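You operate a simulated robot arm through the tools that you are given. There is no shell and no other tool.

Carry out the task below with a simulated two-armed robot. There is one attempt and no reset: what you move stays moved.

JOB
Switch the parts wash off, move the green banded sleeve to the white tray and drain the tub.
Fine: switch off first; rest the lid on the blue mat, then back on.

The check looks at the end state, three seconds after you hand in, the way a careful person would. Anything else that was tipped, shoved, dropped, spilled or broken makes it a failure. A push-on lid holds only when it is set on centred and level and pressed home; a screw cap is set on level and turned clockwise until tight.

ROBOT AND FRAMES
Two 7-joint arms with fingered hands on one trunk that stands fixed in place. Base frame: the origin is at the foot of the trunk, x ahead of it, y to its left, z up; the work surface is at about z = 900. Readings come in mm, rad, newtons and seconds.
The left shoulder is at [56, 158, 1143], the right one opposite. With the tool pointing down near the work surface each hand reaches from about 440 to 840 mm from the base axis, measured 20 degrees to its own side. Payload 4 kg a hand.
The TCP of each hand is the grasp point between the finger pads, 30 mm short of the fingertips. In the tool frame z runs along the fingers and y along their closing line. The gripper opens to 104 mm; its body begins 35 mm behind the TCP. The gripper is a hand of 4 fingers: y runs from the thumb to the fingers, the wrist lies at [-15, -104, -178] in the tool frame, and closing takes about 1.5 s.
Orientation is that of the tool frame in the base frame, as [roll, pitch, yaw] about the fixed x, y, z axes, in that order (R = Rz(yaw) Ry(pitch) Rx(roll)). With the fingers straight down and the wrist toward the robot, the tool's x, y and z point along [0, 1, 0], [1, 0, 0] and [0, 0, -1] of the base frame.

CONTROLS
- The arms move only by the tool move_arm. It takes "left_commands", "right_commands" or both (then of equal length, played together; a hand with none holds still); each is one flat list of numbers, 6 for each row, row after row: the shift along the tool's x, y, z in mm, then the turn, a rotation vector about the tool's x, y, z in rad. In form: [tx, ty, tz, ax, ay, az, tx, ty, tz, ax, ay, az, ...]. A call has 1 to 20 rows; each row is the pose to reach, as a shift and turn from the pose commanded when the call began, along the tool's axes at that moment. "left_grip" and "right_grip" are, for a hand that has rows, the opening in per cent of the stroke, from 0 (shut) to 100 (fully open), set as the call begins (left out, the last holds). Each row takes 0.2 s and may step no farther than 50 mm and 0.15 rad from the row before; otherwise, or with a gripper value out of range, the whole call is refused. Where a pose cannot be reached the arm comes as near as it can. A force on the tool above 40 N (or 10 N above the force at the start of the call, whichever is more), or a blocked arm, ends the call early, and 0.2 s more pass. Each finger travels about 45 mm/s and halts on what it meets, pressing with about 34 N; the grip force reading is that of the motor and also rises with nothing between the fingers. The clock runs only during rows and for 0.2 s after the last one: add rows that repeat a pose to give the fingers time. The reply holds the time, the measured pose of the TCP, the force on the tool along the base axes, the opening and the grip force, in the units named above and with some noise, with the torque about the TCP (base axes, N m) and any sound that the robot's microphone picked up.
- Cameras (640 x 400 px; columns grow to the right, rows downward): "scene" is now at [137.3, -23.2, 1342]; the picture's right is [-0.25, -0.97, 0.00], its down [-0.34, 0.08, -0.94] and it looks along [0.91, -0.23, -0.35] (base axes); focal length 240 px, centre (320, 200). "left" rides on the left gripper at [-61, -92, -130] in its tool frame; the picture's right is [-0.81, -0.28, 0.52], its down [0.53, -0.71, 0.45] and it looks along [0.24, 0.64, 0.72] (tool axes); focal length 275 px, centre (320, 200). "right" rides on the right gripper at [61, -92, -130] in its tool frame; the picture's right is [-0.81, 0.27, -0.52], its down [-0.53, -0.71, 0.46] and it looks along [-0.24, 0.65, 0.72] (tool axes); focal length 275 px, centre (320, 200). There is no depth. A picture from a camera that has moved, and an enlarged one, comes with that camera's place and axes in the base frame and with its lens.
- camera(camera): a new picture of that camera. No time passes.
- slide_trunk(by): moves the trunk up (or, below 0, down) by that many mm; the arms and the scene camera ride with it, the base frame stays. It gives what a move gives, with no picture.
- finger_targets(index, middle, ring, thumb_bend, thumb_turn, hand): sets how far each is bent, from 0 (flat) to 1 (curled in); at 0.3 the hand is open as for a grip, at 0.7 the pads meet at the TCP. One left out holds its place. A second passes; each finger stops where it meets its share of the squeeze, and holds until it gets a number again. A gripper value or a shape takes the hand back. It gives what a move gives, with no picture; readings hold the bend of each and the force on the fingers (four entries, about 0 where the hand has none), thumb and palm. thumb_turn goes from beside the hand (0) to across from the fingers (1), as for a grip.
- hand_shape(shape, hand): the hand has 4 fingers and takes this shape, open, in about a second: jaw (thumb against the fingers, like two jaws); tri (thumb and two fingers); tip (a fingertip pinch); poke (one finger out to press); point (the index stretched); flat (the hand flat); cup (the hand cupped); fist (a fist). The gripper value then closes the fingers along that shape, each until it touches; the sizes above hold for jaw. It gives what a move gives, with no picture.
- turn_head(pan, tilt): turns the head with the scene camera to pan (to the left, within 1.396 rad either way) and tilt (down, from -0.506 to 1.204), counted from straight ahead of the robot. It gives what a move gives.
- close_up(camera, box): a new picture of the part [left, top, right, bottom] of that camera's present view, enlarged. No time passes.
- job_done(): hands the job in; it is judged then, once.

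Nothing tells you positions but the pictures and the camera data. Unless the task says otherwise, let go and move clear before handing in.

The tools are called after "Emit:" by a JSON object that holds its "name" and its "arguments". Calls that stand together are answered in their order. move_arm: Moves the arms, as the interface text tells. Its arguments: {"type":"object","properties":{"left_commands":{"type":"array","items":{"type":"number"}},"left_grip":{"type":"number"},"right_commands":{"type":"array","items":{"type":"number"}},"right_grip":{"type":"number"}},"required":[]} The other tools are called the same way: slide_trunk (by) moves the trunk up or down; hand_shape (shape, hand) gives the hand a shape; finger_targets (index, middle, ring, thumb_bend, thumb_turn, hand) moves the fingers one by one; turn_head (pan, tilt) turns the head that bears the scene camera; camera (camera) takes a picture; close_up (camera, box) takes an enlarged picture of a part of a camera's view; job_done () hands the job in.

At the start:

```text
t: 0.0
left_tool_pos: [443.8, 86.5, 1279.2]
left_tool_rot: [-3.141, 0.0, 1.571]
left_wrist_force: [-0.2, -0.2, 0.0]
left_ft_torque: [-0.02, 0.02, -0.01]
left_width: 103.7
left_finger_force: 0.1
left_shape: jaw
left_bend: [0.3, 0.3, 0.3, 0.3, 0.98]
left_finger forces: [0.0, 0.1, 0.0, 0.0, 0.0, 0.0]
right_tool_pos: [504.2, -281.6, 1214.3]
right_tool_rot: [-3.14, 0.001, 1.57]
right_wrist_force: [-0.8, 0.0, 0.0]
right_ft_torque: [0.0, -0.02, -0.01]
right_width: 103.7
right_finger_force: 0.1
right_shape: jaw
right_bend: [0.3, 0.3, 0.3, 0.3, 0.98]
right_finger forces: [0.0, 0.1, 0.1, 0.0, 0.0, 0.1]
trunk travel left (down, up): [-350.0, 157.0]
head pan, tilt (commanded): [-0.248, 0.34]
```

scene: 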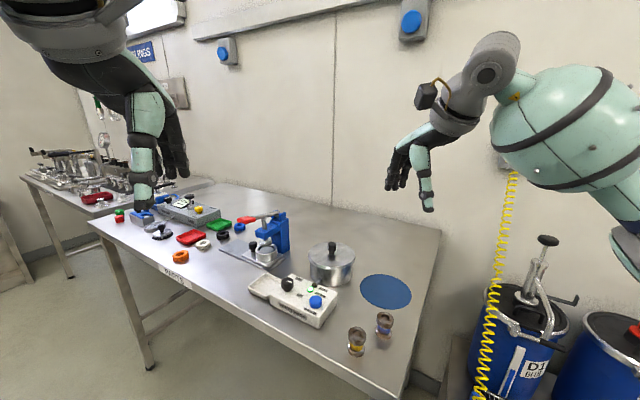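
right: 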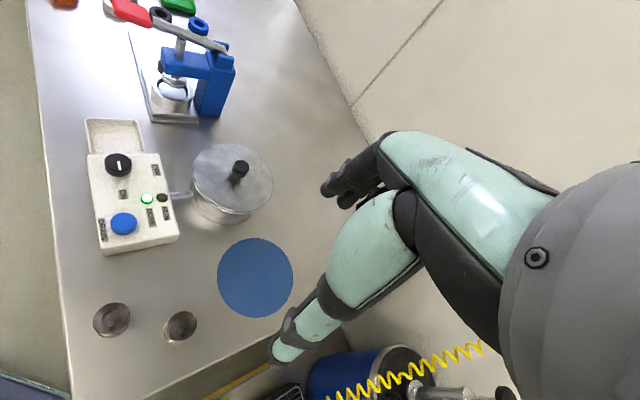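
left: 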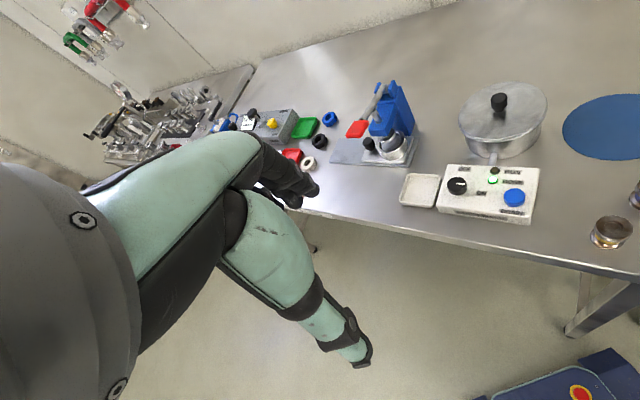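

I see a steel bench with a parts-wash tub (lidded, black knob), a white control box with a tray at its left end, a blue mat, and two small cups near the edge. I'll look closer before moving anything.

Emit:
{"name": "close_up", "arguments": {"camera": "right", "box": [60, 100, 300, 250]}}

Emit:
{"name": "close_up", "arguments": {"camera": "left", "box": [390, 70, 640, 250]}}

Emit:
{"name": "close_up", "arguments": {"camera": "scene", "box": [230, 220, 430, 360]}}

Emit:
{"name": "close_up", "arguments": {"camera": "right", "box": [60, 230, 300, 380]}}

```text
2.67 times, centred on (180, 175) of right
camera zoom: at [412.6, -220.1, 1345.2], right [0.28, -0.81, 0.52], down [-0.71, -0.53, -0.45], along [0.64, -0.24, -0.72], focal length 734 px, centre (693, 267)
```

zoom: 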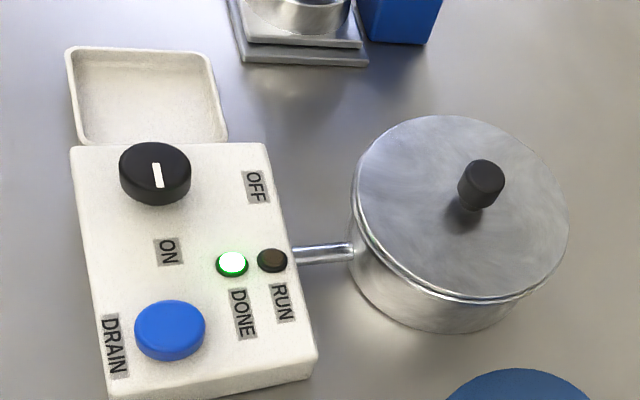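

```text
2.22 times, centred on (515, 160) of left
camera zoom: at [353.3, 24.3, 1410.5], right [-0.28, -0.81, -0.52], down [-0.71, 0.53, -0.45], along [0.64, 0.24, -0.72], focal length 612 px, centre (-113, 289)
```

zoom: 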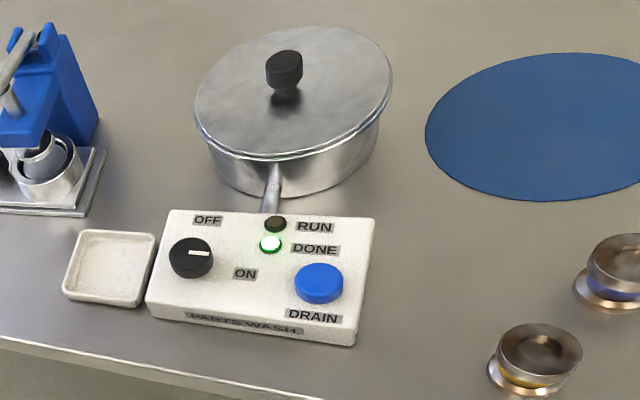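

```text
2.86 times, centred on (330, 290) of scene
camera zoom: at [137.3, -23.2, 1342.0], right [-0.25, -0.97, 0.0], down [-0.34, 0.08, -0.94], along [0.91, -0.23, -0.35], focal length 687 px, centre (291, -57)
```

zoom: 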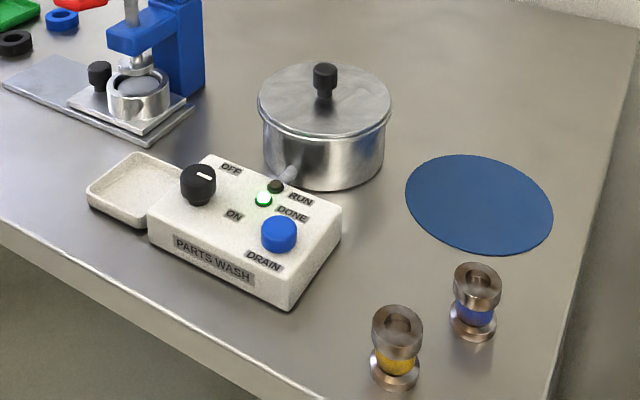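

```text
2.67 times, centred on (180, 305) of right
camera zoom: at [412.6, -220.1, 1345.2], right [0.28, -0.81, 0.52], down [-0.71, -0.53, -0.45], along [0.64, -0.24, -0.72], focal length 734 px, centre (693, -80)
```

zoom: 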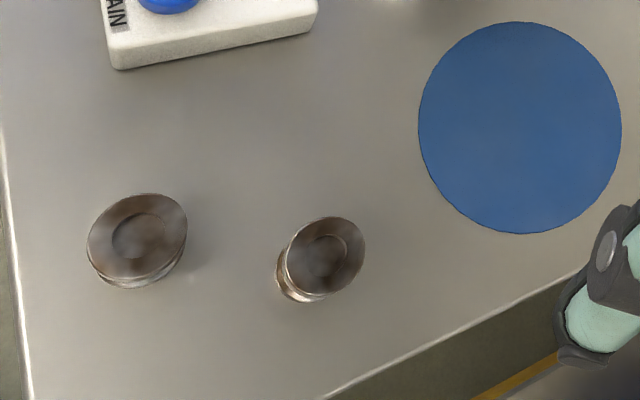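

The green-banded sleeve isn't on the bench, where only yellow and blue ones stand, so it is probably inside the tub. I'll zoom in on the rotary switch, the labels and the other sleeves before moving.

Emit:
{"name": "close_up", "arguments": {"camera": "right", "box": [85, 140, 181, 200]}}

Emit:
{"name": "close_up", "arguments": {"camera": "left", "box": [395, 155, 555, 255]}}

Emit:
{"name": "close_up", "arguments": {"camera": "scene", "box": [240, 260, 352, 330]}}

Emit:
{"name": "close_up", "arguments": {"camera": "scene", "box": [100, 180, 310, 270]}}

```text
6.67 times, centred on (133, 170) of right
camera zoom: at [412.6, -220.1, 1345.2], right [0.28, -0.81, 0.52], down [-0.71, -0.53, -0.45], along [0.64, -0.24, -0.72], focal length 1835 px, centre (1567, 400)
```

zoom: 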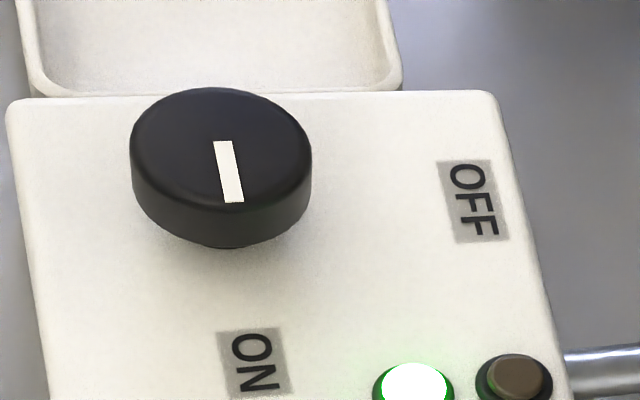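

```text
4.00 times, centred on (475, 205) of left
camera zoom: at [353.3, 24.3, 1410.5], right [-0.28, -0.81, -0.52], down [-0.71, 0.53, -0.45], along [0.64, 0.24, -0.72], focal length 1101 px, centre (-300, 180)
```

zoom: 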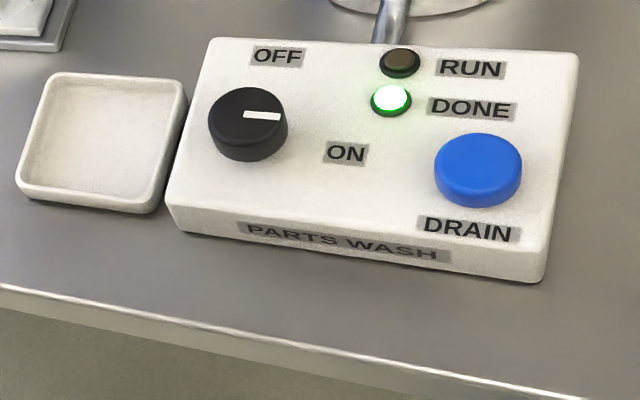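

```text
5.71 times, centred on (296, 295) of scene
camera zoom: at [137.3, -23.2, 1342.0], right [-0.25, -0.97, 0.0], down [-0.34, 0.08, -0.94], along [0.91, -0.23, -0.35], focal length 1374 px, centre (457, -343)
```

zoom: 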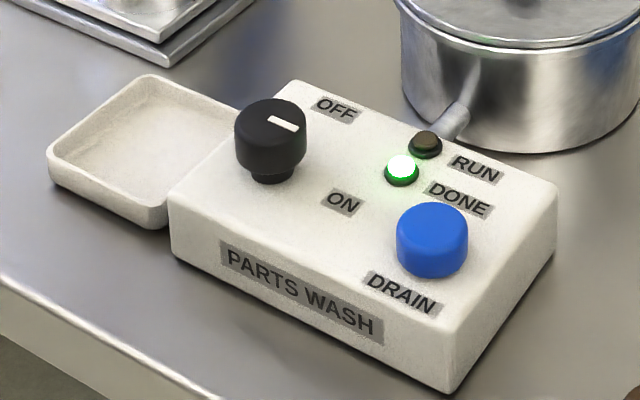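

```text
3.05 times, centred on (205, 225) of scene
camera zoom: at [137.3, -23.2, 1342.0], right [-0.25, -0.97, 0.0], down [-0.34, 0.08, -0.94], along [0.91, -0.23, -0.35], focal length 733 px, centre (670, 124)
```

zoom: 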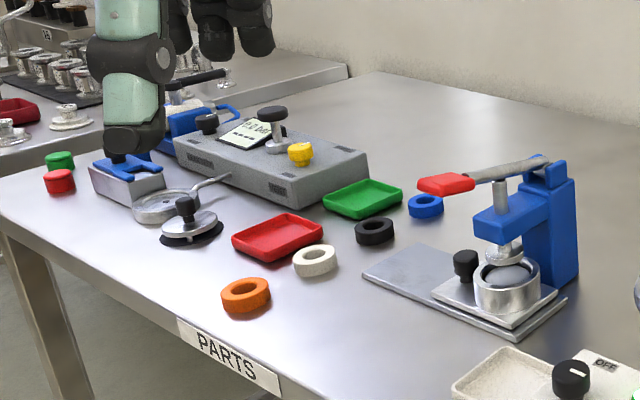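

The switch pointer is on ON, and OFF is a quarter turn counter-clockwise seen from above. I estimate the knob centre at about (606, -65, 965). I'll bring the right hand above it for a closer look.

Emit:
{"name": "move_arm", "arguments": {"right_commands": [27, 13, 17, 0, 0, 0, 54, 26, 34, 0, 0, 0, 81, 39, 51, 0, 0, 0, 108, 51, 68, 0, 0, 0, 135, 64, 85, 0, 0, 0, 162, 77, 102, 0, 0, 0, 189, 90, 119, 0, 0, 0, 217, 102, 136, 0, 0, 0, 217, 102, 136, 0, 0, 0]}}

Emit:
{"name": "camera", "arguments": {"camera": "right"}}

Emit:
{"name": "camera", "arguments": {"camera": "scene"}}

Emit:
{"name": "camera", "arguments": {"camera": "left"}}

```text
t: 2.0
left_tool_pos: [429.4, 85.3, 1285.9]
left_tool_rot: [3.128, 0.0, 1.571]
left_wrist_force: [-0.9, 0.4, -0.3]
left_ft_torque: [0.0, -0.02, -0.02]
left_width: 104.1
left_finger_force: 0.1
left_shape: jaw
left_bend: [0.3, 0.3, 0.3, 0.3, 0.98]
left_finger forces: [0.0, 0.1, 0.1, 0.1, 0.0, 0.1]
right_tool_pos: [592.7, -64.9, 1086.1]
right_tool_rot: [3.13, 0.001, 1.572]
right_wrist_force: [1.1, -0.9, -0.5]
right_ft_torque: [0.03, -0.03, 0.0]
right_width: 104.0
right_finger_force: 0.1
right_shape: jaw
right_bend: [0.3, 0.3, 0.3, 0.3, 0.98]
right_finger forces: [0.0, 0.0, 0.0, 0.1, 0.0, 0.0]
trunk travel left (down, up): [-350.0, 157.0]
head pan, tilt (commanded): [-0.248, 0.34]
```

```text
taken
camera right: at [498.6, -4.4, 1214.8], right [0.27, -0.81, 0.52], down [-0.71, -0.53, -0.46], along [0.65, -0.24, -0.72], focal length 275 px, centre (320, 200)
```

right: 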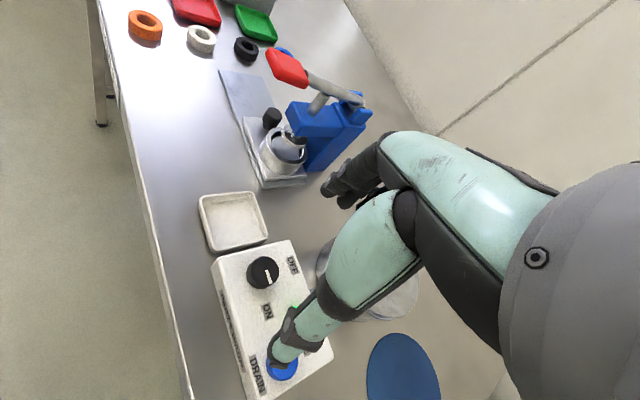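

```text
taken
camera scene: at [136.8, -23.8, 1342.1], right [-0.25, -0.97, 0.0], down [-0.34, 0.08, -0.94], along [0.91, -0.23, -0.35], focal length 240 px, centre (320, 200)
```

scene: 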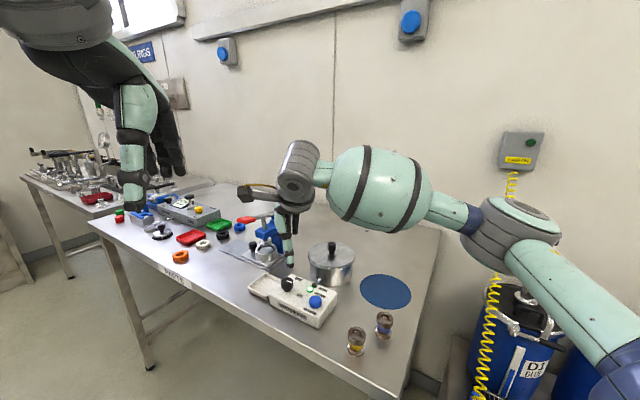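

```text
taken
camera left: at [335.4, 23.8, 1414.9], right [-0.27, -0.81, -0.52], down [-0.71, 0.53, -0.46], along [0.65, 0.25, -0.72], focal length 275 px, centre (320, 200)
```

left: 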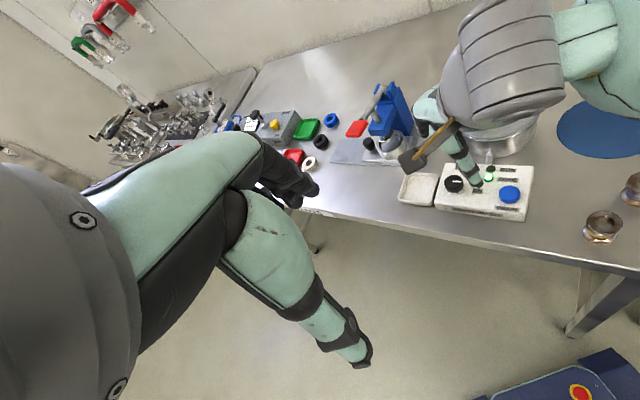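

The right hand is above and slightly short of the switch knob. The measured pose drifted about 14 mm from the commanded one, so I'll hold still a moment, re-read it and zoom in on the knob.

Emit:
{"name": "move_arm", "arguments": {"right_commands": [0, 0, 0, 0, 0, 0, 0, 0, 0, 0, 0, 0, 0, 0, 0, 0, 0, 0]}}

Emit:
{"name": "close_up", "arguments": {"camera": "right", "box": [200, 180, 360, 280]}}

Emit:
{"name": "close_up", "arguments": {"camera": "right", "box": [240, 120, 440, 400]}}

Emit:
{"name": "close_up", "arguments": {"camera": "left", "box": [390, 120, 550, 220]}}

Emit:
{"name": "close_up", "arguments": {"camera": "scene", "box": [220, 200, 380, 340]}}

```text
t: 2.8
left_tool_pos: [430.2, 85.9, 1285.3]
left_tool_rot: [3.13, -0.003, 1.572]
left_wrist_force: [0.3, -0.2, -0.1]
left_ft_torque: [0.0, -0.03, -0.01]
left_width: 103.8
left_finger_force: 0.1
left_shape: jaw
left_bend: [0.3, 0.3, 0.3, 0.3, 0.98]
left_finger forces: [0.1, 0.1, 0.0, 0.0, 0.1, 0.1]
right_tool_pos: [593.4, -64.8, 1084.6]
right_tool_rot: [3.129, 0.002, 1.571]
right_wrist_force: [-0.2, 0.5, -0.4]
right_ft_torque: [-0.01, 0.04, 0.05]
right_width: 103.7
right_finger_force: 0.1
right_shape: jaw
right_bend: [0.3, 0.3, 0.3, 0.3, 0.98]
right_finger forces: [0.1, 0.0, 0.1, 0.0, 0.1, 0.0]
trunk travel left (down, up): [-350.0, 157.0]
head pan, tilt (commanded): [-0.248, 0.34]
```

```text
4.00 times, centred on (280, 230) of right
camera zoom: at [499.3, -3.8, 1214.8], right [0.27, -0.81, 0.52], down [-0.71, -0.53, -0.46], along [0.65, -0.24, -0.72], focal length 1101 px, centre (480, 80)
```

zoom: 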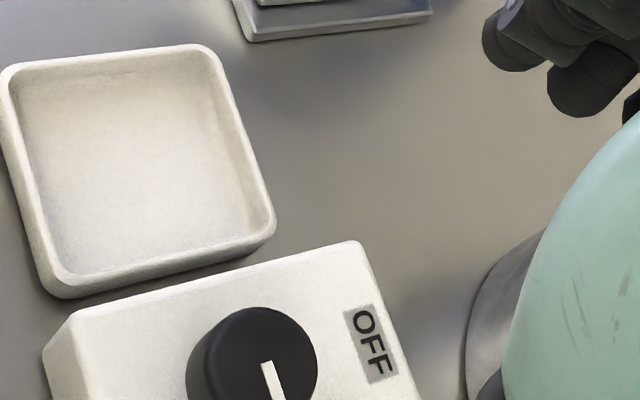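

```text
1.43 times, centred on (340, 260) of right
camera zoom: at [499.3, -3.8, 1214.8], right [0.27, -0.81, 0.52], down [-0.71, -0.53, -0.46], along [0.65, -0.24, -0.72], focal length 393 px, centre (291, 114)
```

zoom: 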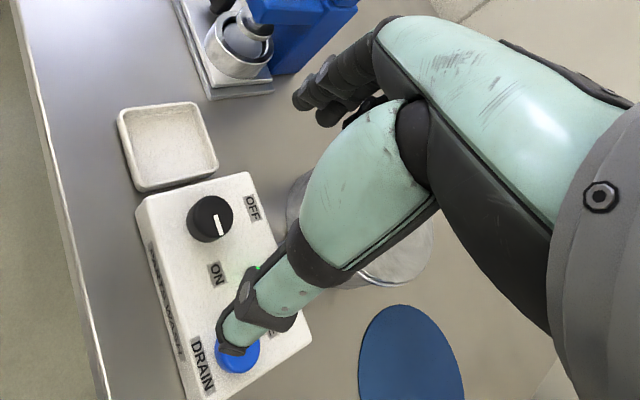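

```text
4.00 times, centred on (470, 170) of left
camera zoom: at [336.3, 24.7, 1414.7], right [-0.27, -0.81, -0.52], down [-0.71, 0.53, -0.46], along [0.65, 0.24, -0.72], focal length 1101 px, centre (-280, 320)
```

zoom: 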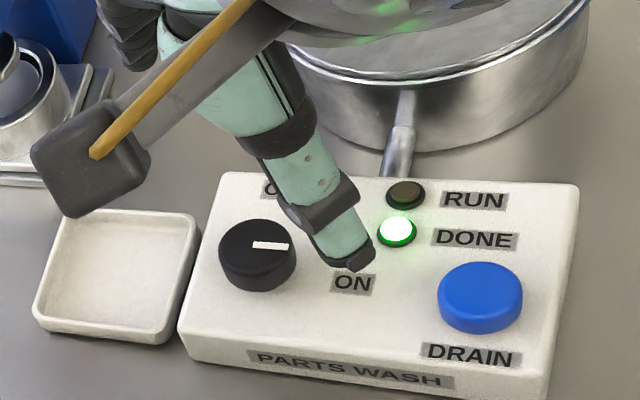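

```text
2.86 times, centred on (300, 270) of scene
camera zoom: at [137.5, -23.0, 1342.0], right [-0.25, -0.97, 0.0], down [-0.34, 0.08, -0.94], along [0.91, -0.23, -0.35], focal length 687 px, centre (377, 0)
```

zoom: 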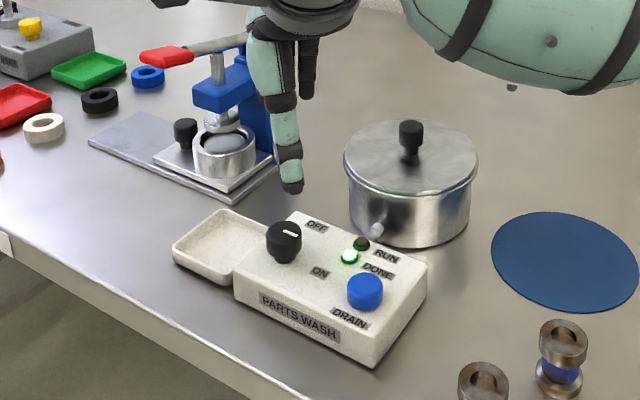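

The knob triangulates to about (605.5, -63.5) with its top at z 966, and the box top is near z 930. I'll go straight down to just above the knob, partly closing the hand, and re-check.

Emit:
{"name": "move_arm", "arguments": {"right_commands": [0.5, 4, 20, 0, 0, 0, 1, 8, 40, 0, 0, 0, 1, 12, 60, 0, 0, 0, 1, 12.5, 70, 0, 0, 0, 1, 12.5, 70, 0, 0, 0], "right_grip": 65}}

Emit:
{"name": "camera", "arguments": {"camera": "right"}}

Emit:
{"name": "close_up", "arguments": {"camera": "scene", "box": [220, 220, 340, 320]}}

Emit:
{"name": "close_up", "arguments": {"camera": "left", "box": [390, 120, 550, 220]}}

```text
t: 4.0
left_tool_pos: [430.6, 86.7, 1286.3]
left_tool_rot: [3.128, -0.001, 1.571]
left_wrist_force: [-0.7, -1.1, 0.4]
left_ft_torque: [-0.02, 0.02, -0.01]
left_width: 103.7
left_finger_force: 0.0
left_shape: jaw
left_bend: [0.3, 0.3, 0.3, 0.3, 0.98]
left_finger forces: [0.0, 0.0, 0.0, 0.0, 0.0, 0.1]
right_tool_pos: [605.9, -63.2, 1016.4]
right_tool_rot: [3.129, 0.002, 1.57]
right_wrist_force: [0.0, -0.2, 0.6]
right_ft_torque: [0.02, 0.0, -0.02]
right_width: 68.1
right_finger_force: 0.0
right_shape: jaw
right_bend: [0.28, 0.39, 0.35, 0.62, 1.0]
right_finger forces: [0.1, 0.0, 0.1, 0.0, 0.0, 0.1]
trunk travel left (down, up): [-350.0, 157.0]
head pan, tilt (commanded): [-0.248, 0.34]
```

```text
taken
camera right: at [512.9, -1.4, 1145.5], right [0.27, -0.81, 0.52], down [-0.71, -0.53, -0.46], along [0.65, -0.24, -0.72], focal length 275 px, centre (320, 200)
```

right: 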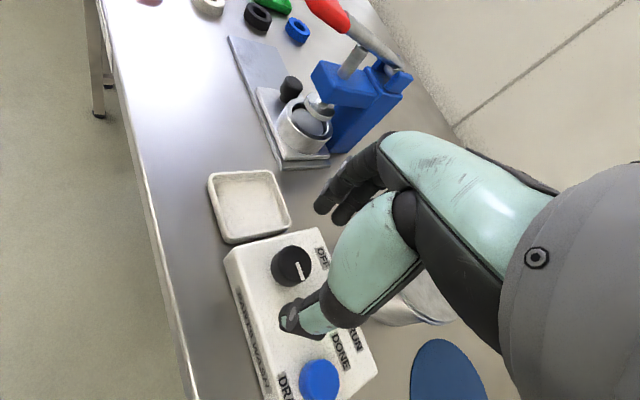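

```text
4.00 times, centred on (280, 270) of scene
camera zoom: at [137.4, -23.1, 1342.0], right [-0.25, -0.97, 0.0], down [-0.34, 0.08, -0.94], along [0.91, -0.23, -0.35], focal length 962 px, centre (480, -80)
```

zoom: 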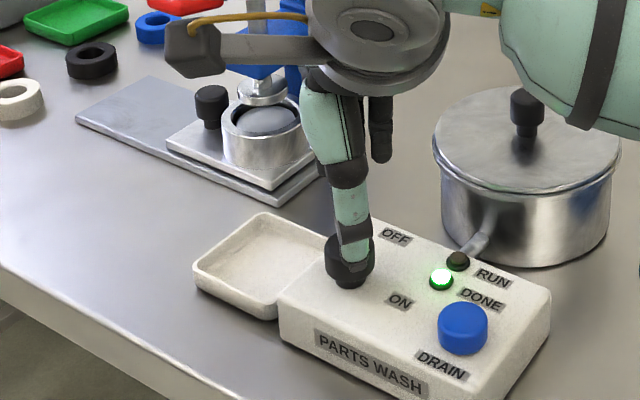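

```text
4.00 times, centred on (470, 170) of left
camera zoom: at [336.1, 24.6, 1414.7], right [-0.27, -0.81, -0.52], down [-0.71, 0.53, -0.46], along [0.65, 0.24, -0.72], focal length 1101 px, centre (-280, 320)
```

zoom: 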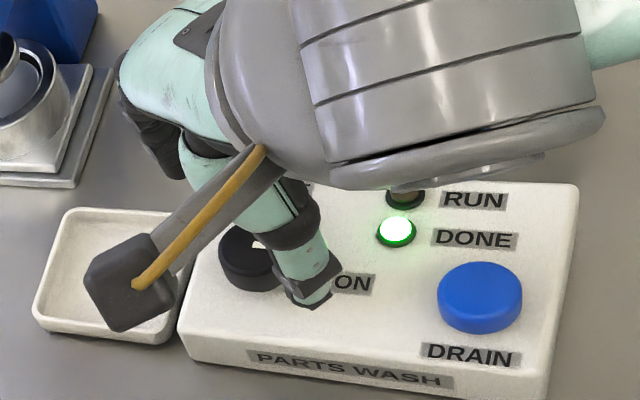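

The knob lies right under the grasp point, so I'll lower to z of about 968 with the fingertips just above the box top.

Emit:
{"name": "move_arm", "arguments": {"right_commands": [0, 0, 15, 0, 0, 0, 0, 0, 30, 0, 0, 0, 0, 0, 40, 0, 0, 0, 0, 0, 46, 0, 0, 0, 0, 0, 46, 0, 0, 0]}}

Emit:
{"name": "camera", "arguments": {"camera": "right"}}

Emit:
{"name": "close_up", "arguments": {"camera": "scene", "box": [240, 230, 336, 310]}}

```text
t: 5.2
left_tool_pos: [429.0, 86.3, 1284.1]
left_tool_rot: [3.129, -0.004, 1.571]
left_wrist_force: [1.0, 0.3, 0.1]
left_ft_torque: [0.04, 0.06, 0.03]
left_width: 103.7
left_finger_force: 0.1
left_shape: jaw
left_bend: [0.3, 0.3, 0.3, 0.3, 0.98]
left_finger forces: [0.1, 0.0, 0.0, 0.0, 0.0, 0.0]
right_tool_pos: [606.6, -63.3, 969.8]
right_tool_rot: [3.129, 0.001, 1.571]
right_wrist_force: [0.0, 1.0, 0.1]
right_ft_torque: [-0.02, -0.02, 0.01]
right_width: 68.0
right_finger_force: 0.1
right_shape: jaw
right_bend: [0.28, 0.39, 0.35, 0.62, 1.0]
right_finger forces: [0.0, 0.0, 0.1, 0.0, 0.0, 0.0]
trunk travel left (down, up): [-350.0, 157.0]
head pan, tilt (commanded): [-0.248, 0.34]
```

```text
taken
camera right: at [512.9, -2.6, 1099.0], right [0.27, -0.81, 0.52], down [-0.71, -0.53, -0.46], along [0.65, -0.24, -0.72], focal length 275 px, centre (320, 200)
```

right: 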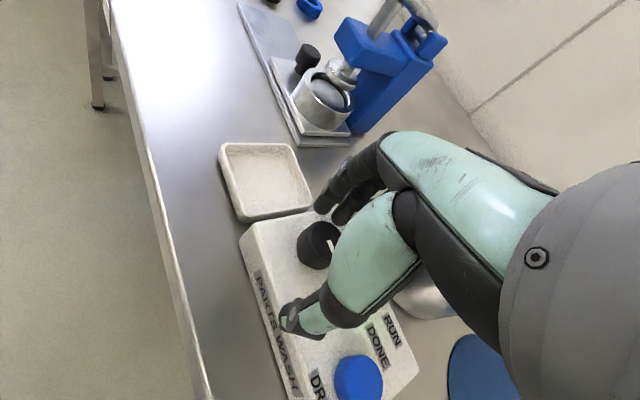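

```text
5.00 times, centred on (288, 270) of scene
camera zoom: at [137.4, -23.1, 1342.0], right [-0.25, -0.97, 0.0], down [-0.34, 0.08, -0.94], along [0.91, -0.23, -0.35], focal length 1202 px, centre (480, -150)
```

zoom: 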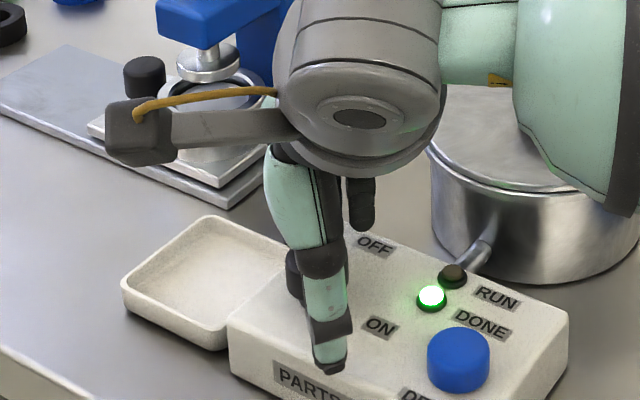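

The knob is between the thumb and the fingers, so I'll close on it.

Emit:
{"name": "move_arm", "arguments": {"right_commands": [0, 0, 0, 0, 0, 0, 0, 0, 0, 0, 0, 0, 0, 0, 0, 0, 0, 0, 0, 0, 0, 0, 0, 0, 0, 0, 0, 0, 0, 0, 0, 0, 0, 0, 0, 0, 0, 0, 0, 0, 0, 0, 0, 0, 0, 0, 0, 0], "right_grip": 0}}

Emit:
{"name": "camera", "arguments": {"camera": "right"}}

Emit:
{"name": "close_up", "arguments": {"camera": "scene", "box": [240, 230, 336, 310]}}

Emit:
{"name": "close_up", "arguments": {"camera": "left", "box": [390, 120, 550, 220]}}

```text
t: 7.0
left_tool_pos: [430.4, 85.5, 1285.5]
left_tool_rot: [3.129, -0.001, 1.571]
left_wrist_force: [-0.6, -0.3, -0.2]
left_ft_torque: [0.04, 0.01, 0.02]
left_width: 103.9
left_finger_force: 0.0
left_shape: jaw
left_bend: [0.3, 0.3, 0.3, 0.3, 0.98]
left_finger forces: [0.0, 0.1, 0.0, 0.0, 0.1, 0.0]
right_tool_pos: [605.1, -62.5, 968.9]
right_tool_rot: [3.132, 0.001, 1.571]
right_wrist_force: [-4.3, 0.7, -3.9]
right_ft_torque: [0.0, 0.07, 0.01]
right_width: 22.2
right_finger_force: 33.8
right_shape: jaw
right_bend: [0.74, 0.55, 0.57, 0.74, 1.0]
right_finger forces: [15.9, 9.4, 0.0, 0.1, 30.7, 0.0]
trunk travel left (down, up): [-350.0, 157.0]
head pan, tilt (commanded): [-0.248, 0.34]
```

```text
taken
camera right: at [512.5, -2.5, 1098.8], right [0.27, -0.81, 0.52], down [-0.71, -0.53, -0.46], along [0.65, -0.24, -0.72], focal length 275 px, centre (320, 200)
```

right: 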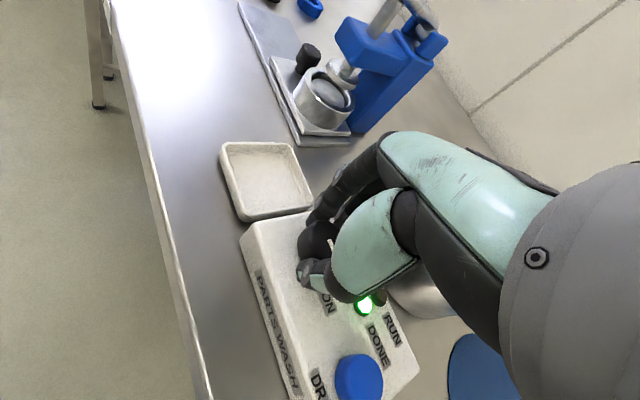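

```text
5.00 times, centred on (288, 270) of scene
camera zoom: at [137.0, -23.2, 1342.0], right [-0.25, -0.97, 0.0], down [-0.34, 0.08, -0.94], along [0.91, -0.23, -0.35], focal length 1202 px, centre (480, -150)
```

zoom: 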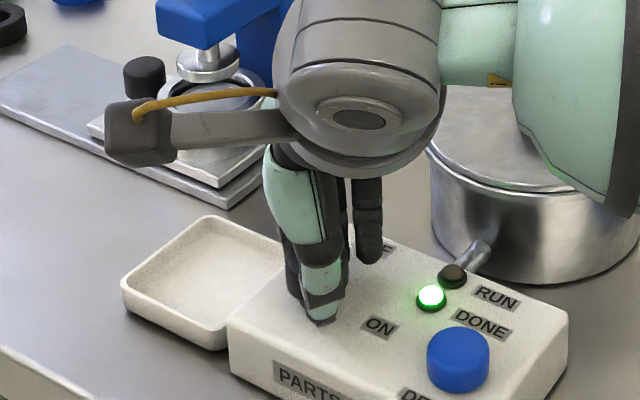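

```text
4.00 times, centred on (470, 170) of left
camera zoom: at [335.8, 24.5, 1414.7], right [-0.27, -0.81, -0.52], down [-0.71, 0.53, -0.46], along [0.65, 0.24, -0.72], focal length 1101 px, centre (-280, 320)
```

zoom: 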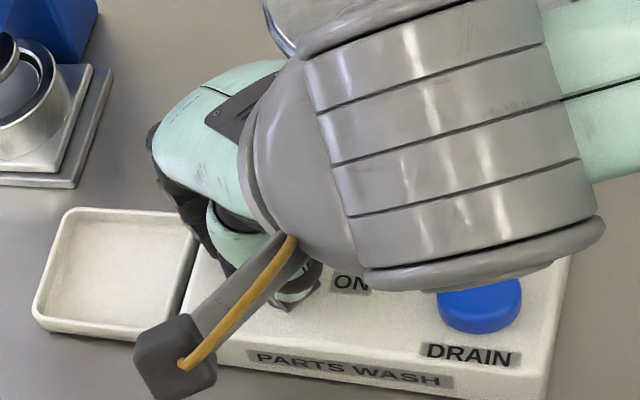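

The index, middle and thumb all bear on the knob. I'll start turning counter-clockwise, seen from above, and watch the torque.

Emit:
{"name": "move_arm", "arguments": {"right_commands": [0, 0, 0, 0, 0, -0.12, 0, 0, 0, 0, 0, -0.24, 0, 0, 0, 0, 0, -0.36, 0, 0, 0, 0, 0, -0.48, 0, 0, 0, 0, 0, -0.6, 0, 0, 0, 0, 0, -0.72, 0, 0, 0, 0, 0, -0.72]}}

Emit:
{"name": "camera", "arguments": {"camera": "right"}}

Emit:
{"name": "close_up", "arguments": {"camera": "scene", "box": [240, 230, 336, 310]}}

```text
t: 8.6
left_tool_pos: [429.4, 84.6, 1286.5]
left_tool_rot: [3.128, -0.005, 1.571]
left_wrist_force: [-1.0, 0.2, -0.2]
left_ft_torque: [0.0, -0.01, 0.01]
left_width: 103.5
left_finger_force: 0.1
left_shape: jaw
left_bend: [0.3, 0.3, 0.3, 0.3, 0.98]
left_finger forces: [0.0, 0.1, 0.1, 0.0, 0.0, 0.0]
right_tool_pos: [607.9, -66.7, 969.7]
right_tool_rot: [3.134, 0.007, 2.289]
right_wrist_force: [-5.1, -13.4, -5.1]
right_ft_torque: [-0.32, 0.18, -0.02]
right_width: 21.1
right_finger_force: 34.1
right_shape: jaw
right_bend: [0.74, 0.56, 0.57, 0.74, 1.0]
right_finger forces: [13.6, 9.6, 0.0, 0.0, 36.4, 0.1]
trunk travel left (down, up): [-350.0, 157.0]
head pan, tilt (commanded): [-0.248, 0.34]
```

```text
taken
camera right: at [496.8, -80.6, 1099.0], right [0.73, -0.43, 0.53], down [-0.18, -0.87, -0.46], along [0.65, 0.24, -0.72], focal length 275 px, centre (320, 200)
```

right: 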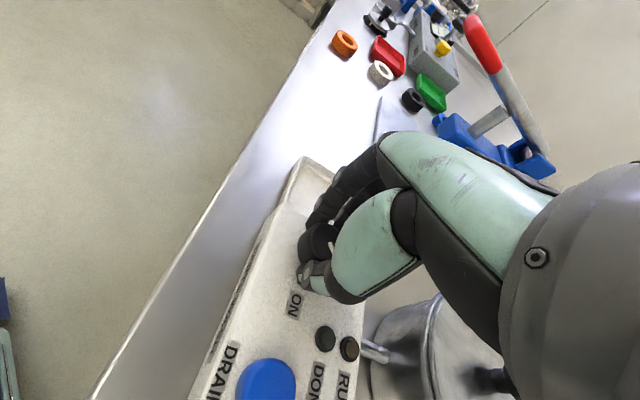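

```text
5.00 times, centred on (288, 270) of scene
camera zoom: at [137.1, -25.4, 1342.0], right [-0.25, -0.97, 0.0], down [-0.34, 0.08, -0.94], along [0.91, -0.23, -0.35], focal length 1202 px, centre (480, -150)
```

zoom: 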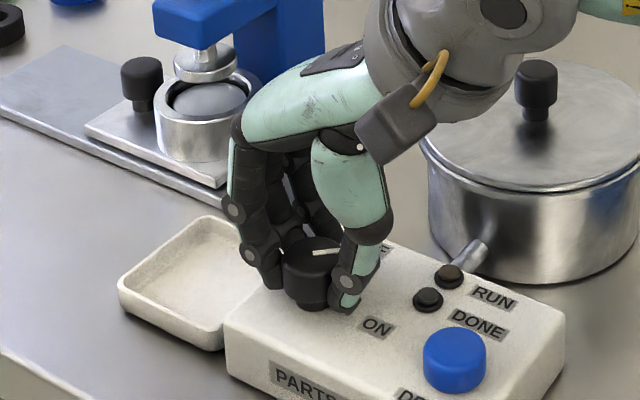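

The knob is turning with the hand and the DONE light has gone out. I'll carry on to the full quarter turn.

Emit:
{"name": "move_arm", "arguments": {"right_commands": [0, -1, 0, 0, 0, -0.12, -1, -1, 0, 0, 0, -0.24, -1, -2, 0, 0, 0, -0.36, -2, -2, 0, 0, 0, -0.48, -2, -2, 0, 0, 0, -0.6, -2, -2, 0, 0, 0, -0.72, -2, -2, 0, 0, 0, -0.84, -2, -2, 0, 0, 0, -0.84]}}

Emit:
{"name": "camera", "arguments": {"camera": "right"}}

Emit:
{"name": "close_up", "arguments": {"camera": "scene", "box": [240, 230, 336, 310]}}

Emit:
{"name": "close_up", "arguments": {"camera": "left", "box": [390, 120, 550, 220]}}

```text
t: 10.4
left_tool_pos: [430.1, 85.2, 1284.2]
left_tool_rot: [3.129, -0.002, 1.572]
left_wrist_force: [0.5, 0.7, -0.6]
left_ft_torque: [-0.02, -0.01, -0.02]
left_width: 104.3
left_finger_force: 0.0
left_shape: jaw
left_bend: [0.3, 0.3, 0.3, 0.3, 0.98]
left_finger forces: [0.0, 0.1, 0.1, 0.1, 0.0, 0.0]
right_tool_pos: [597.2, -60.0, 967.2]
right_tool_rot: [3.106, 0.13, 2.508]
right_wrist_force: [15.3, -9.8, 19.1]
right_ft_torque: [-0.03, -0.59, -0.12]
right_width: 20.5
right_finger_force: 34.1
right_shape: jaw
right_bend: [0.75, 0.52, 0.58, 0.72, 1.0]
right_finger forces: [11.1, 16.4, 6.0, 0.0, 30.9, 0.0]
right hand out of reach, approached as far as the arm can: row 2, 3, 4, 5, 6, 7, 8
trunk travel left (down, up): [-350.0, 157.0]
head pan, tilt (commanded): [-0.248, 0.34]
```

```text
taken
camera right: at [477.8, -94.0, 1085.9], right [0.74, -0.23, 0.63], down [0.07, -0.91, -0.41], along [0.66, 0.35, -0.66], focal length 275 px, centre (320, 200)
```

right: 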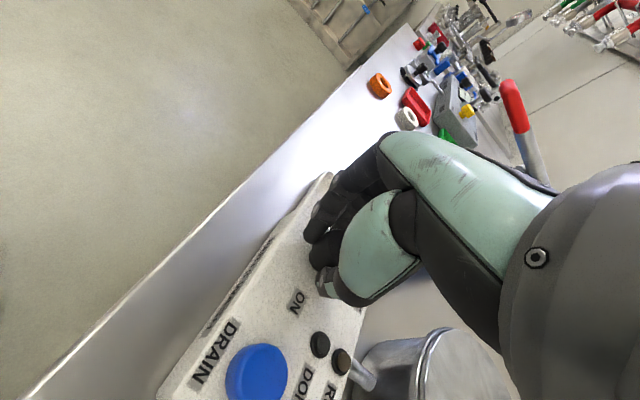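

```text
5.00 times, centred on (288, 270) of scene
camera zoom: at [137.6, -24.1, 1342.1], right [-0.25, -0.97, 0.0], down [-0.34, 0.08, -0.94], along [0.91, -0.23, -0.35], focal length 1202 px, centre (480, -150)
```

zoom: 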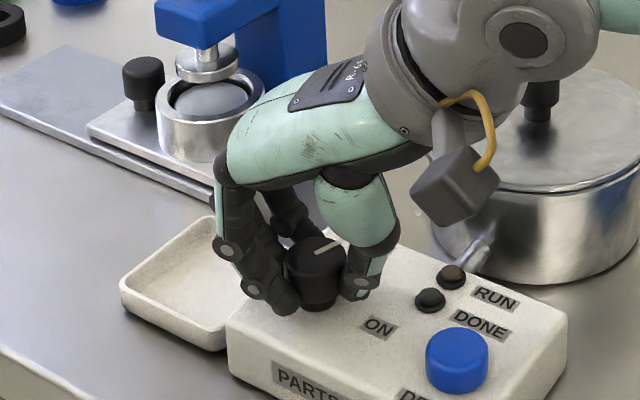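

```text
4.00 times, centred on (470, 170) of left
camera zoom: at [336.2, 23.5, 1414.9], right [-0.27, -0.81, -0.52], down [-0.71, 0.53, -0.46], along [0.65, 0.25, -0.72], focal length 1101 px, centre (-280, 320)
```

zoom: 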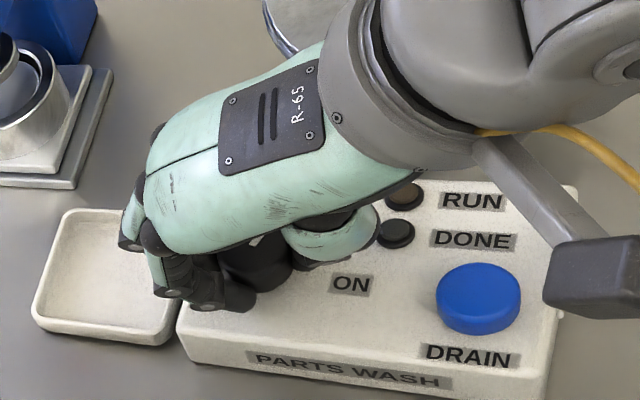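

The arm reached its wrist limit a little past half the turn, so I need to regrasp. I'll open the fingers in place first.

Emit:
{"name": "move_arm", "arguments": {"right_commands": [0, 0, 0, 0, 0, 0, 0, 0, 0, 0, 0, 0, 0, 0, 0, 0, 0, 0, 0, 0, 0, 0, 0, 0, 0, 0, 0, 0, 0, 0], "right_grip": 60}}

Emit:
{"name": "close_up", "arguments": {"camera": "scene", "box": [240, 230, 336, 310]}}

Emit:
{"name": "camera", "arguments": {"camera": "right"}}

```text
t: 11.6
left_tool_pos: [427.7, 87.4, 1286.1]
left_tool_rot: [3.128, 0.001, 1.571]
left_wrist_force: [-0.6, 0.2, -1.2]
left_ft_torque: [-0.01, -0.03, 0.02]
left_width: 103.9
left_finger_force: 0.0
left_shape: jaw
left_bend: [0.3, 0.3, 0.3, 0.3, 0.98]
left_finger forces: [0.0, 0.0, 0.0, 0.0, 0.1, 0.0]
right_tool_pos: [593.9, -58.1, 964.8]
right_tool_rot: [3.111, 0.128, 2.512]
right_wrist_force: [0.1, 5.0, 16.8]
right_ft_torque: [-0.18, 0.26, -0.08]
right_width: 55.5
right_finger_force: 0.1
right_shape: jaw
right_bend: [0.29, 0.41, 0.37, 0.73, 1.0]
right_finger forces: [0.0, 0.0, 0.0, 0.0, 17.1, 0.0]
trunk travel left (down, up): [-350.0, 157.0]
head pan, tilt (commanded): [-0.248, 0.34]
```

```text
5.00 times, centred on (288, 270) of scene
camera zoom: at [135.5, -22.3, 1342.2], right [-0.24, -0.97, 0.0], down [-0.34, 0.08, -0.94], along [0.91, -0.23, -0.34], focal length 1202 px, centre (480, -150)
```

zoom: 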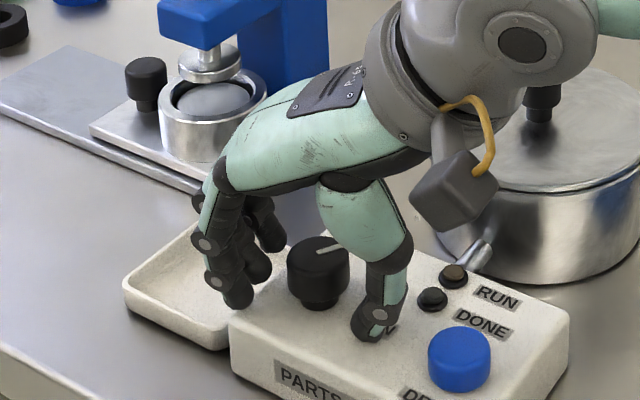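

```text
taken
camera right: at [475.5, -91.9, 1085.0], right [0.75, -0.23, 0.62], down [0.06, -0.91, -0.41], along [0.66, 0.34, -0.67], focal length 275 px, centre (320, 200)
```

right: 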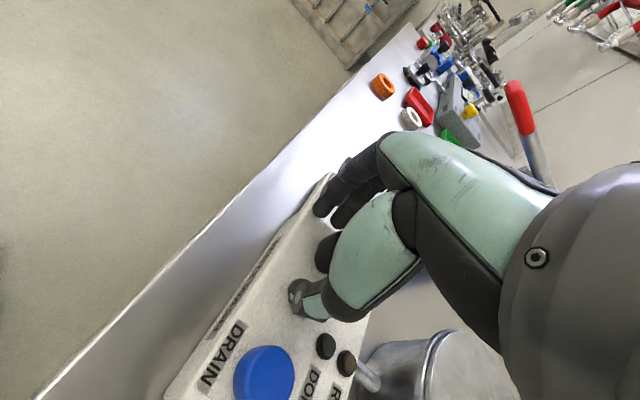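

The thumb tip is touching the box top, so I'll lift straight up first and then unwind the wrist while clear.

Emit:
{"name": "move_arm", "arguments": {"right_commands": [0, 0, -15, 0, 0, 0, 0, 0, -30, 0, 0, 0, 0, 0, -50, 0, 0, 0, 0, 0, -60, 0, 0, 0, 0, 0, -60, 0, 0, 0]}}

Emit:
{"name": "close_up", "arguments": {"camera": "scene", "box": [240, 230, 336, 310]}}

```text
t: 12.8
left_tool_pos: [429.4, 86.5, 1285.6]
left_tool_rot: [3.129, -0.002, 1.571]
left_wrist_force: [0.6, -0.2, 0.6]
left_ft_torque: [-0.01, -0.01, -0.01]
left_width: 103.9
left_finger_force: 0.1
left_shape: jaw
left_bend: [0.3, 0.3, 0.3, 0.3, 0.98]
left_finger forces: [0.0, 0.0, 0.0, 0.1, 0.1, 0.0]
right_tool_pos: [588.3, -58.0, 1025.8]
right_tool_rot: [3.112, 0.124, 2.511]
right_wrist_force: [0.4, 0.4, 0.7]
right_ft_torque: [0.01, -0.01, -0.01]
right_width: 61.9
right_finger_force: 0.1
right_shape: jaw
right_bend: [0.29, 0.41, 0.37, 0.65, 1.0]
right_finger forces: [0.0, 0.0, 0.0, 0.0, 0.1, 0.0]
trunk travel left (down, up): [-350.0, 157.0]
head pan, tilt (commanded): [-0.248, 0.34]
```

```text
5.00 times, centred on (288, 270) of scene
camera zoom: at [137.2, -23.1, 1342.0], right [-0.25, -0.97, 0.0], down [-0.34, 0.08, -0.94], along [0.91, -0.23, -0.35], focal length 1202 px, centre (480, -150)
```

zoom: 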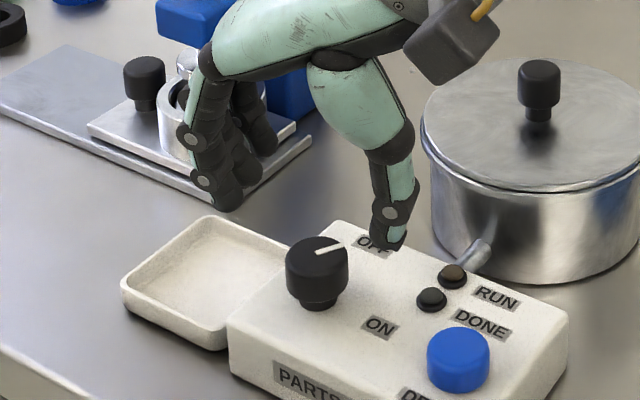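

The pointer is a bit more than halfway to OFF and the lights are out. I'll level the hand again, unwind the yaw and re-centre over the knob.

Emit:
{"name": "move_arm", "arguments": {"right_commands": [0, 0, -3, 0.015, 0.063, 0, 0, 0, -6, 0.03, 0.126, 0, 0, 0, -6, 0.03, 0.126, 0]}}

Emit:
{"name": "move_arm", "arguments": {"right_commands": [0, 0, 0, 0, 0, 0.14, 0, 0, 0, 0, 0, 0.28, 0, 0, 0, 0, 0, 0.42, 0, 0, 0, 0, 0, 0.56, 0, 0, 0, 0, 0, 0.7, 0, 0, 0, 0, 0, 0.84, 0, 0, 0, 0, 0, 0.98, 0, 0, 0, 0, 0, 1.11, 0, 0, 0, 0, 0, 1.11]}}

Emit:
{"name": "camera", "arguments": {"camera": "right"}}

Emit:
{"name": "close_up", "arguments": {"camera": "left", "box": [390, 120, 550, 220]}}

```text
t: 13.6
left_tool_pos: [429.8, 86.7, 1284.7]
left_tool_rot: [3.129, -0.002, 1.57]
left_wrist_force: [0.2, -0.6, -0.5]
left_ft_torque: [0.01, 0.0, 0.01]
left_width: 103.9
left_finger_force: 0.1
left_shape: jaw
left_bend: [0.3, 0.3, 0.3, 0.3, 0.98]
left_finger forces: [0.1, 0.1, 0.1, 0.0, 0.0, 0.0]
right_tool_pos: [588.7, -58.2, 1025.1]
right_tool_rot: [3.112, 0.126, 2.511]
right_wrist_force: [-0.2, 0.2, 0.0]
right_ft_torque: [-0.02, 0.0, 0.04]
right_width: 61.9
right_finger_force: 0.1
right_shape: jaw
right_bend: [0.29, 0.41, 0.37, 0.65, 1.0]
right_finger forces: [0.0, 0.0, 0.0, 0.1, 0.0, 0.0]
right hand out of reach, approached as far as the arm can: row 1, 2, 3
trunk travel left (down, up): [-350.0, 157.0]
head pan, tilt (commanded): [-0.248, 0.34]
```

```text
t: 15.6
left_tool_pos: [428.5, 86.7, 1284.2]
left_tool_rot: [3.129, -0.002, 1.57]
left_wrist_force: [-0.4, 0.0, -0.6]
left_ft_torque: [0.02, 0.02, -0.01]
left_width: 103.9
left_finger_force: 0.1
left_shape: jaw
left_bend: [0.3, 0.3, 0.3, 0.3, 0.98]
left_finger forces: [0.0, 0.0, 0.1, 0.1, 0.1, 0.0]
right_tool_pos: [588.7, -59.2, 1025.7]
right_tool_rot: [3.015, 0.029, 1.4]
right_wrist_force: [0.1, 0.5, -0.3]
right_ft_torque: [-0.01, -0.02, 0.03]
right_width: 62.1
right_finger_force: 0.1
right_shape: jaw
right_bend: [0.29, 0.41, 0.37, 0.65, 1.0]
right_finger forces: [0.0, 0.1, 0.0, 0.0, 0.0, 0.0]
trunk travel left (down, up): [-350.0, 157.0]
head pan, tilt (commanded): [-0.248, 0.34]
```

```text
taken
camera right: at [494.0, 23.3, 1141.8], right [0.07, -0.82, 0.57], down [-0.73, -0.43, -0.53], along [0.68, -0.38, -0.63], focal length 275 px, centre (320, 200)
```

right: 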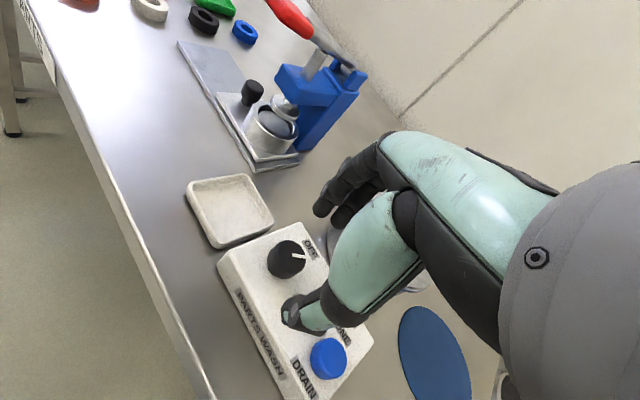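

```text
4.00 times, centred on (470, 170) of left
camera zoom: at [336.1, 24.2, 1414.7], right [-0.27, -0.81, -0.52], down [-0.71, 0.53, -0.46], along [0.65, 0.25, -0.72], focal length 1101 px, centre (-280, 320)
```

zoom: 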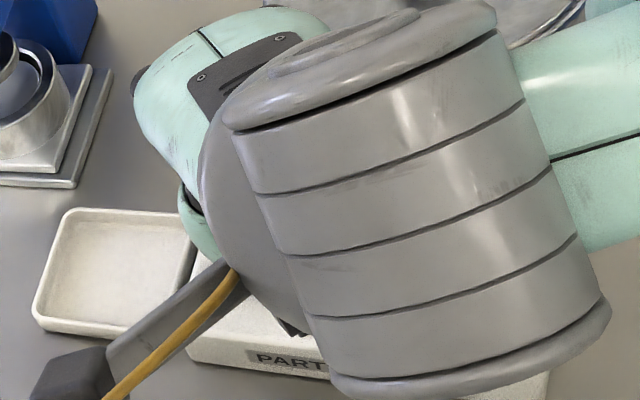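

Now I'll take out the tilt and centre the hand above the knob.

Emit:
{"name": "move_arm", "arguments": {"right_commands": [-0.6, 8, 2.5, 0.063, 0.0145, 0, -1.3, 16.8, 5, 0.126, 0.029, 0, -1.3, 16.8, 5, 0.126, 0.029, 0, -1.3, 16.8, 5, 0.126, 0.029, 0]}}

Emit:
{"name": "camera", "arguments": {"camera": "right"}}

Emit:
{"name": "close_up", "arguments": {"camera": "right", "box": [230, 190, 360, 330]}}

Emit:
{"name": "close_up", "arguments": {"camera": "scene", "box": [240, 230, 336, 310]}}

```text
t: 16.6
left_tool_pos: [429.3, 86.2, 1285.5]
left_tool_rot: [3.131, -0.002, 1.571]
left_wrist_force: [-0.3, -0.9, 0.4]
left_ft_torque: [0.01, 0.01, 0.02]
left_width: 103.6
left_finger_force: 0.0
left_shape: jaw
left_bend: [0.3, 0.3, 0.3, 0.3, 0.98]
left_finger forces: [0.1, 0.0, 0.1, 0.1, 0.0, 0.0]
right_tool_pos: [605.9, -62.5, 1022.5]
right_tool_rot: [-3.141, -0.001, 1.403]
right_wrist_force: [-0.3, -0.8, 0.1]
right_ft_torque: [-0.02, 0.0, 0.03]
right_width: 62.0
right_finger_force: 0.1
right_shape: jaw
right_bend: [0.29, 0.41, 0.37, 0.65, 1.0]
right_finger forces: [0.0, 0.1, 0.1, 0.0, 0.0, 0.0]
trunk travel left (down, up): [-350.0, 157.0]
head pan, tilt (commanded): [-0.248, 0.34]
```

```text
taken
camera right: at [525.9, 12.7, 1153.8], right [0.14, -0.84, 0.52], down [-0.79, -0.41, -0.46], along [0.59, -0.35, -0.72], focal length 275 px, centre (320, 200)
```

right: 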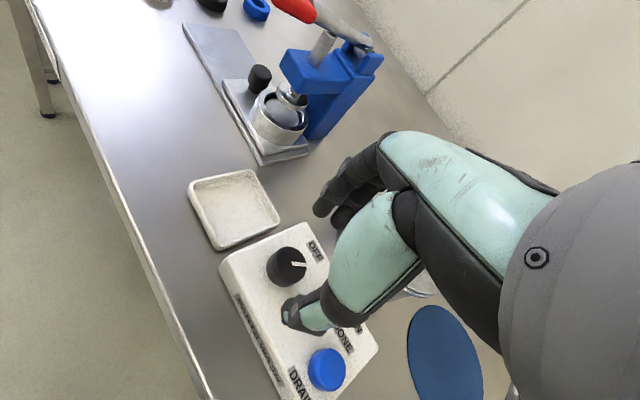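

```text
2.86 times, centred on (295, 260) of right
camera zoom: at [525.9, 12.7, 1153.8], right [0.14, -0.84, 0.52], down [-0.79, -0.41, -0.46], along [0.59, -0.35, -0.72], focal length 786 px, centre (391, 29)
```

zoom: 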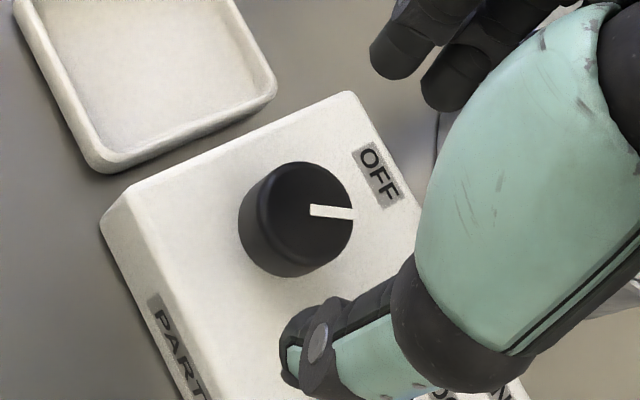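

```text
5.00 times, centred on (288, 270) of scene
camera zoom: at [137.5, -23.3, 1342.0], right [-0.25, -0.97, 0.0], down [-0.34, 0.08, -0.94], along [0.91, -0.23, -0.35], focal length 1202 px, centre (480, -150)
```

zoom: 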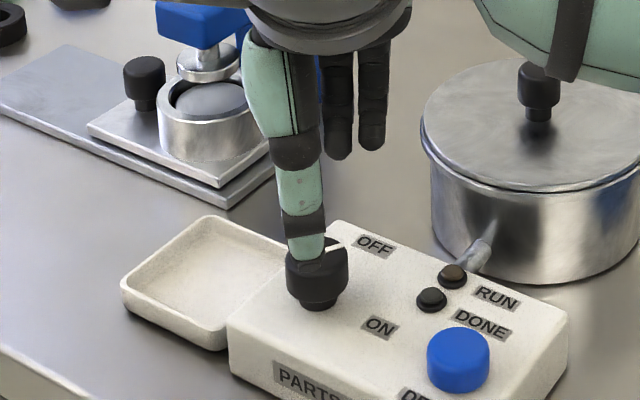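

About 33° of turn remains. I'll lower over the knob again and close on it.

Emit:
{"name": "move_arm", "arguments": {"right_commands": [0, 0, 20, 0, 0, 0, 0, 0, 40, 0, 0, 0, 0, 0.5, 53, 0, 0, 0, 0, 0.5, 53, 0, 0, 0]}}

Emit:
{"name": "move_arm", "arguments": {"right_commands": [0, 0, 0, 0, 0, 0, 0, 0, 0, 0, 0, 0, 0, 0, 0, 0, 0, 0, 0, 0, 0, 0, 0, 0, 0, 0, 0, 0, 0, 0, 0, 0, 0, 0, 0, 0, 0, 0, 0, 0, 0, 0], "right_grip": 0}}

Emit:
{"name": "camera", "arguments": {"camera": "right"}}

```text
t: 17.6
left_tool_pos: [429.7, 87.0, 1285.8]
left_tool_rot: [3.129, -0.001, 1.573]
left_wrist_force: [0.5, 0.4, 0.9]
left_ft_torque: [0.0, -0.03, -0.01]
left_width: 103.8
left_finger_force: 0.0
left_shape: jaw
left_bend: [0.3, 0.3, 0.3, 0.3, 0.98]
left_finger forces: [0.0, 0.1, 0.0, 0.0, 0.0, 0.1]
right_tool_pos: [606.0, -62.2, 970.7]
right_tool_rot: [3.141, 0.0, 1.403]
right_wrist_force: [-0.5, -0.2, -0.8]
right_ft_torque: [0.0, 0.0, 0.0]
right_width: 62.2
right_finger_force: 0.1
right_shape: jaw
right_bend: [0.29, 0.41, 0.37, 0.65, 1.0]
right_finger forces: [0.0, 0.0, 0.0, 0.0, 0.0, 0.0]
trunk travel left (down, up): [-350.0, 157.0]
head pan, tilt (commanded): [-0.248, 0.34]
```

```text
t: 19.2
left_tool_pos: [428.4, 86.2, 1284.8]
left_tool_rot: [3.128, -0.003, 1.57]
left_wrist_force: [0.5, -0.2, -0.7]
left_ft_torque: [0.03, -0.01, 0.03]
left_width: 103.8
left_finger_force: 0.0
left_shape: jaw
left_bend: [0.3, 0.3, 0.3, 0.3, 0.98]
left_finger forces: [0.0, 0.0, 0.1, 0.1, 0.0, 0.0]
right_tool_pos: [605.9, -62.0, 970.0]
right_tool_rot: [-3.141, 0.001, 1.404]
right_wrist_force: [-4.0, 0.3, -3.1]
right_ft_torque: [0.04, 0.06, 0.02]
right_width: 22.3
right_finger_force: 33.6
right_shape: jaw
right_bend: [0.74, 0.53, 0.56, 0.74, 1.0]
right_finger forces: [16.8, 9.3, 0.0, 0.0, 30.3, 0.0]
trunk travel left (down, up): [-350.0, 157.0]
head pan, tilt (commanded): [-0.248, 0.34]
```

```text
taken
camera right: at [525.1, 13.2, 1101.6], right [0.14, -0.84, 0.52], down [-0.79, -0.41, -0.45], along [0.59, -0.35, -0.72], focal length 275 px, centre (320, 200)
```

right: 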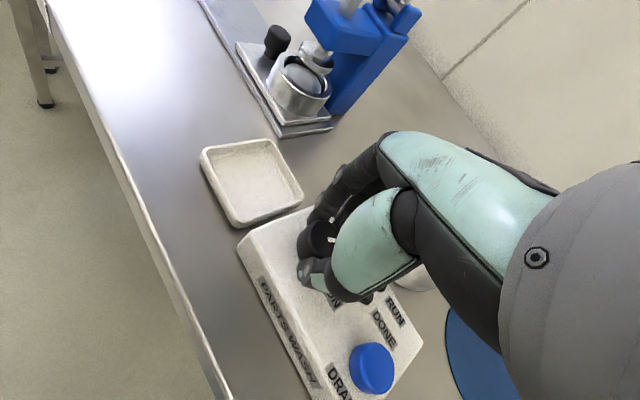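

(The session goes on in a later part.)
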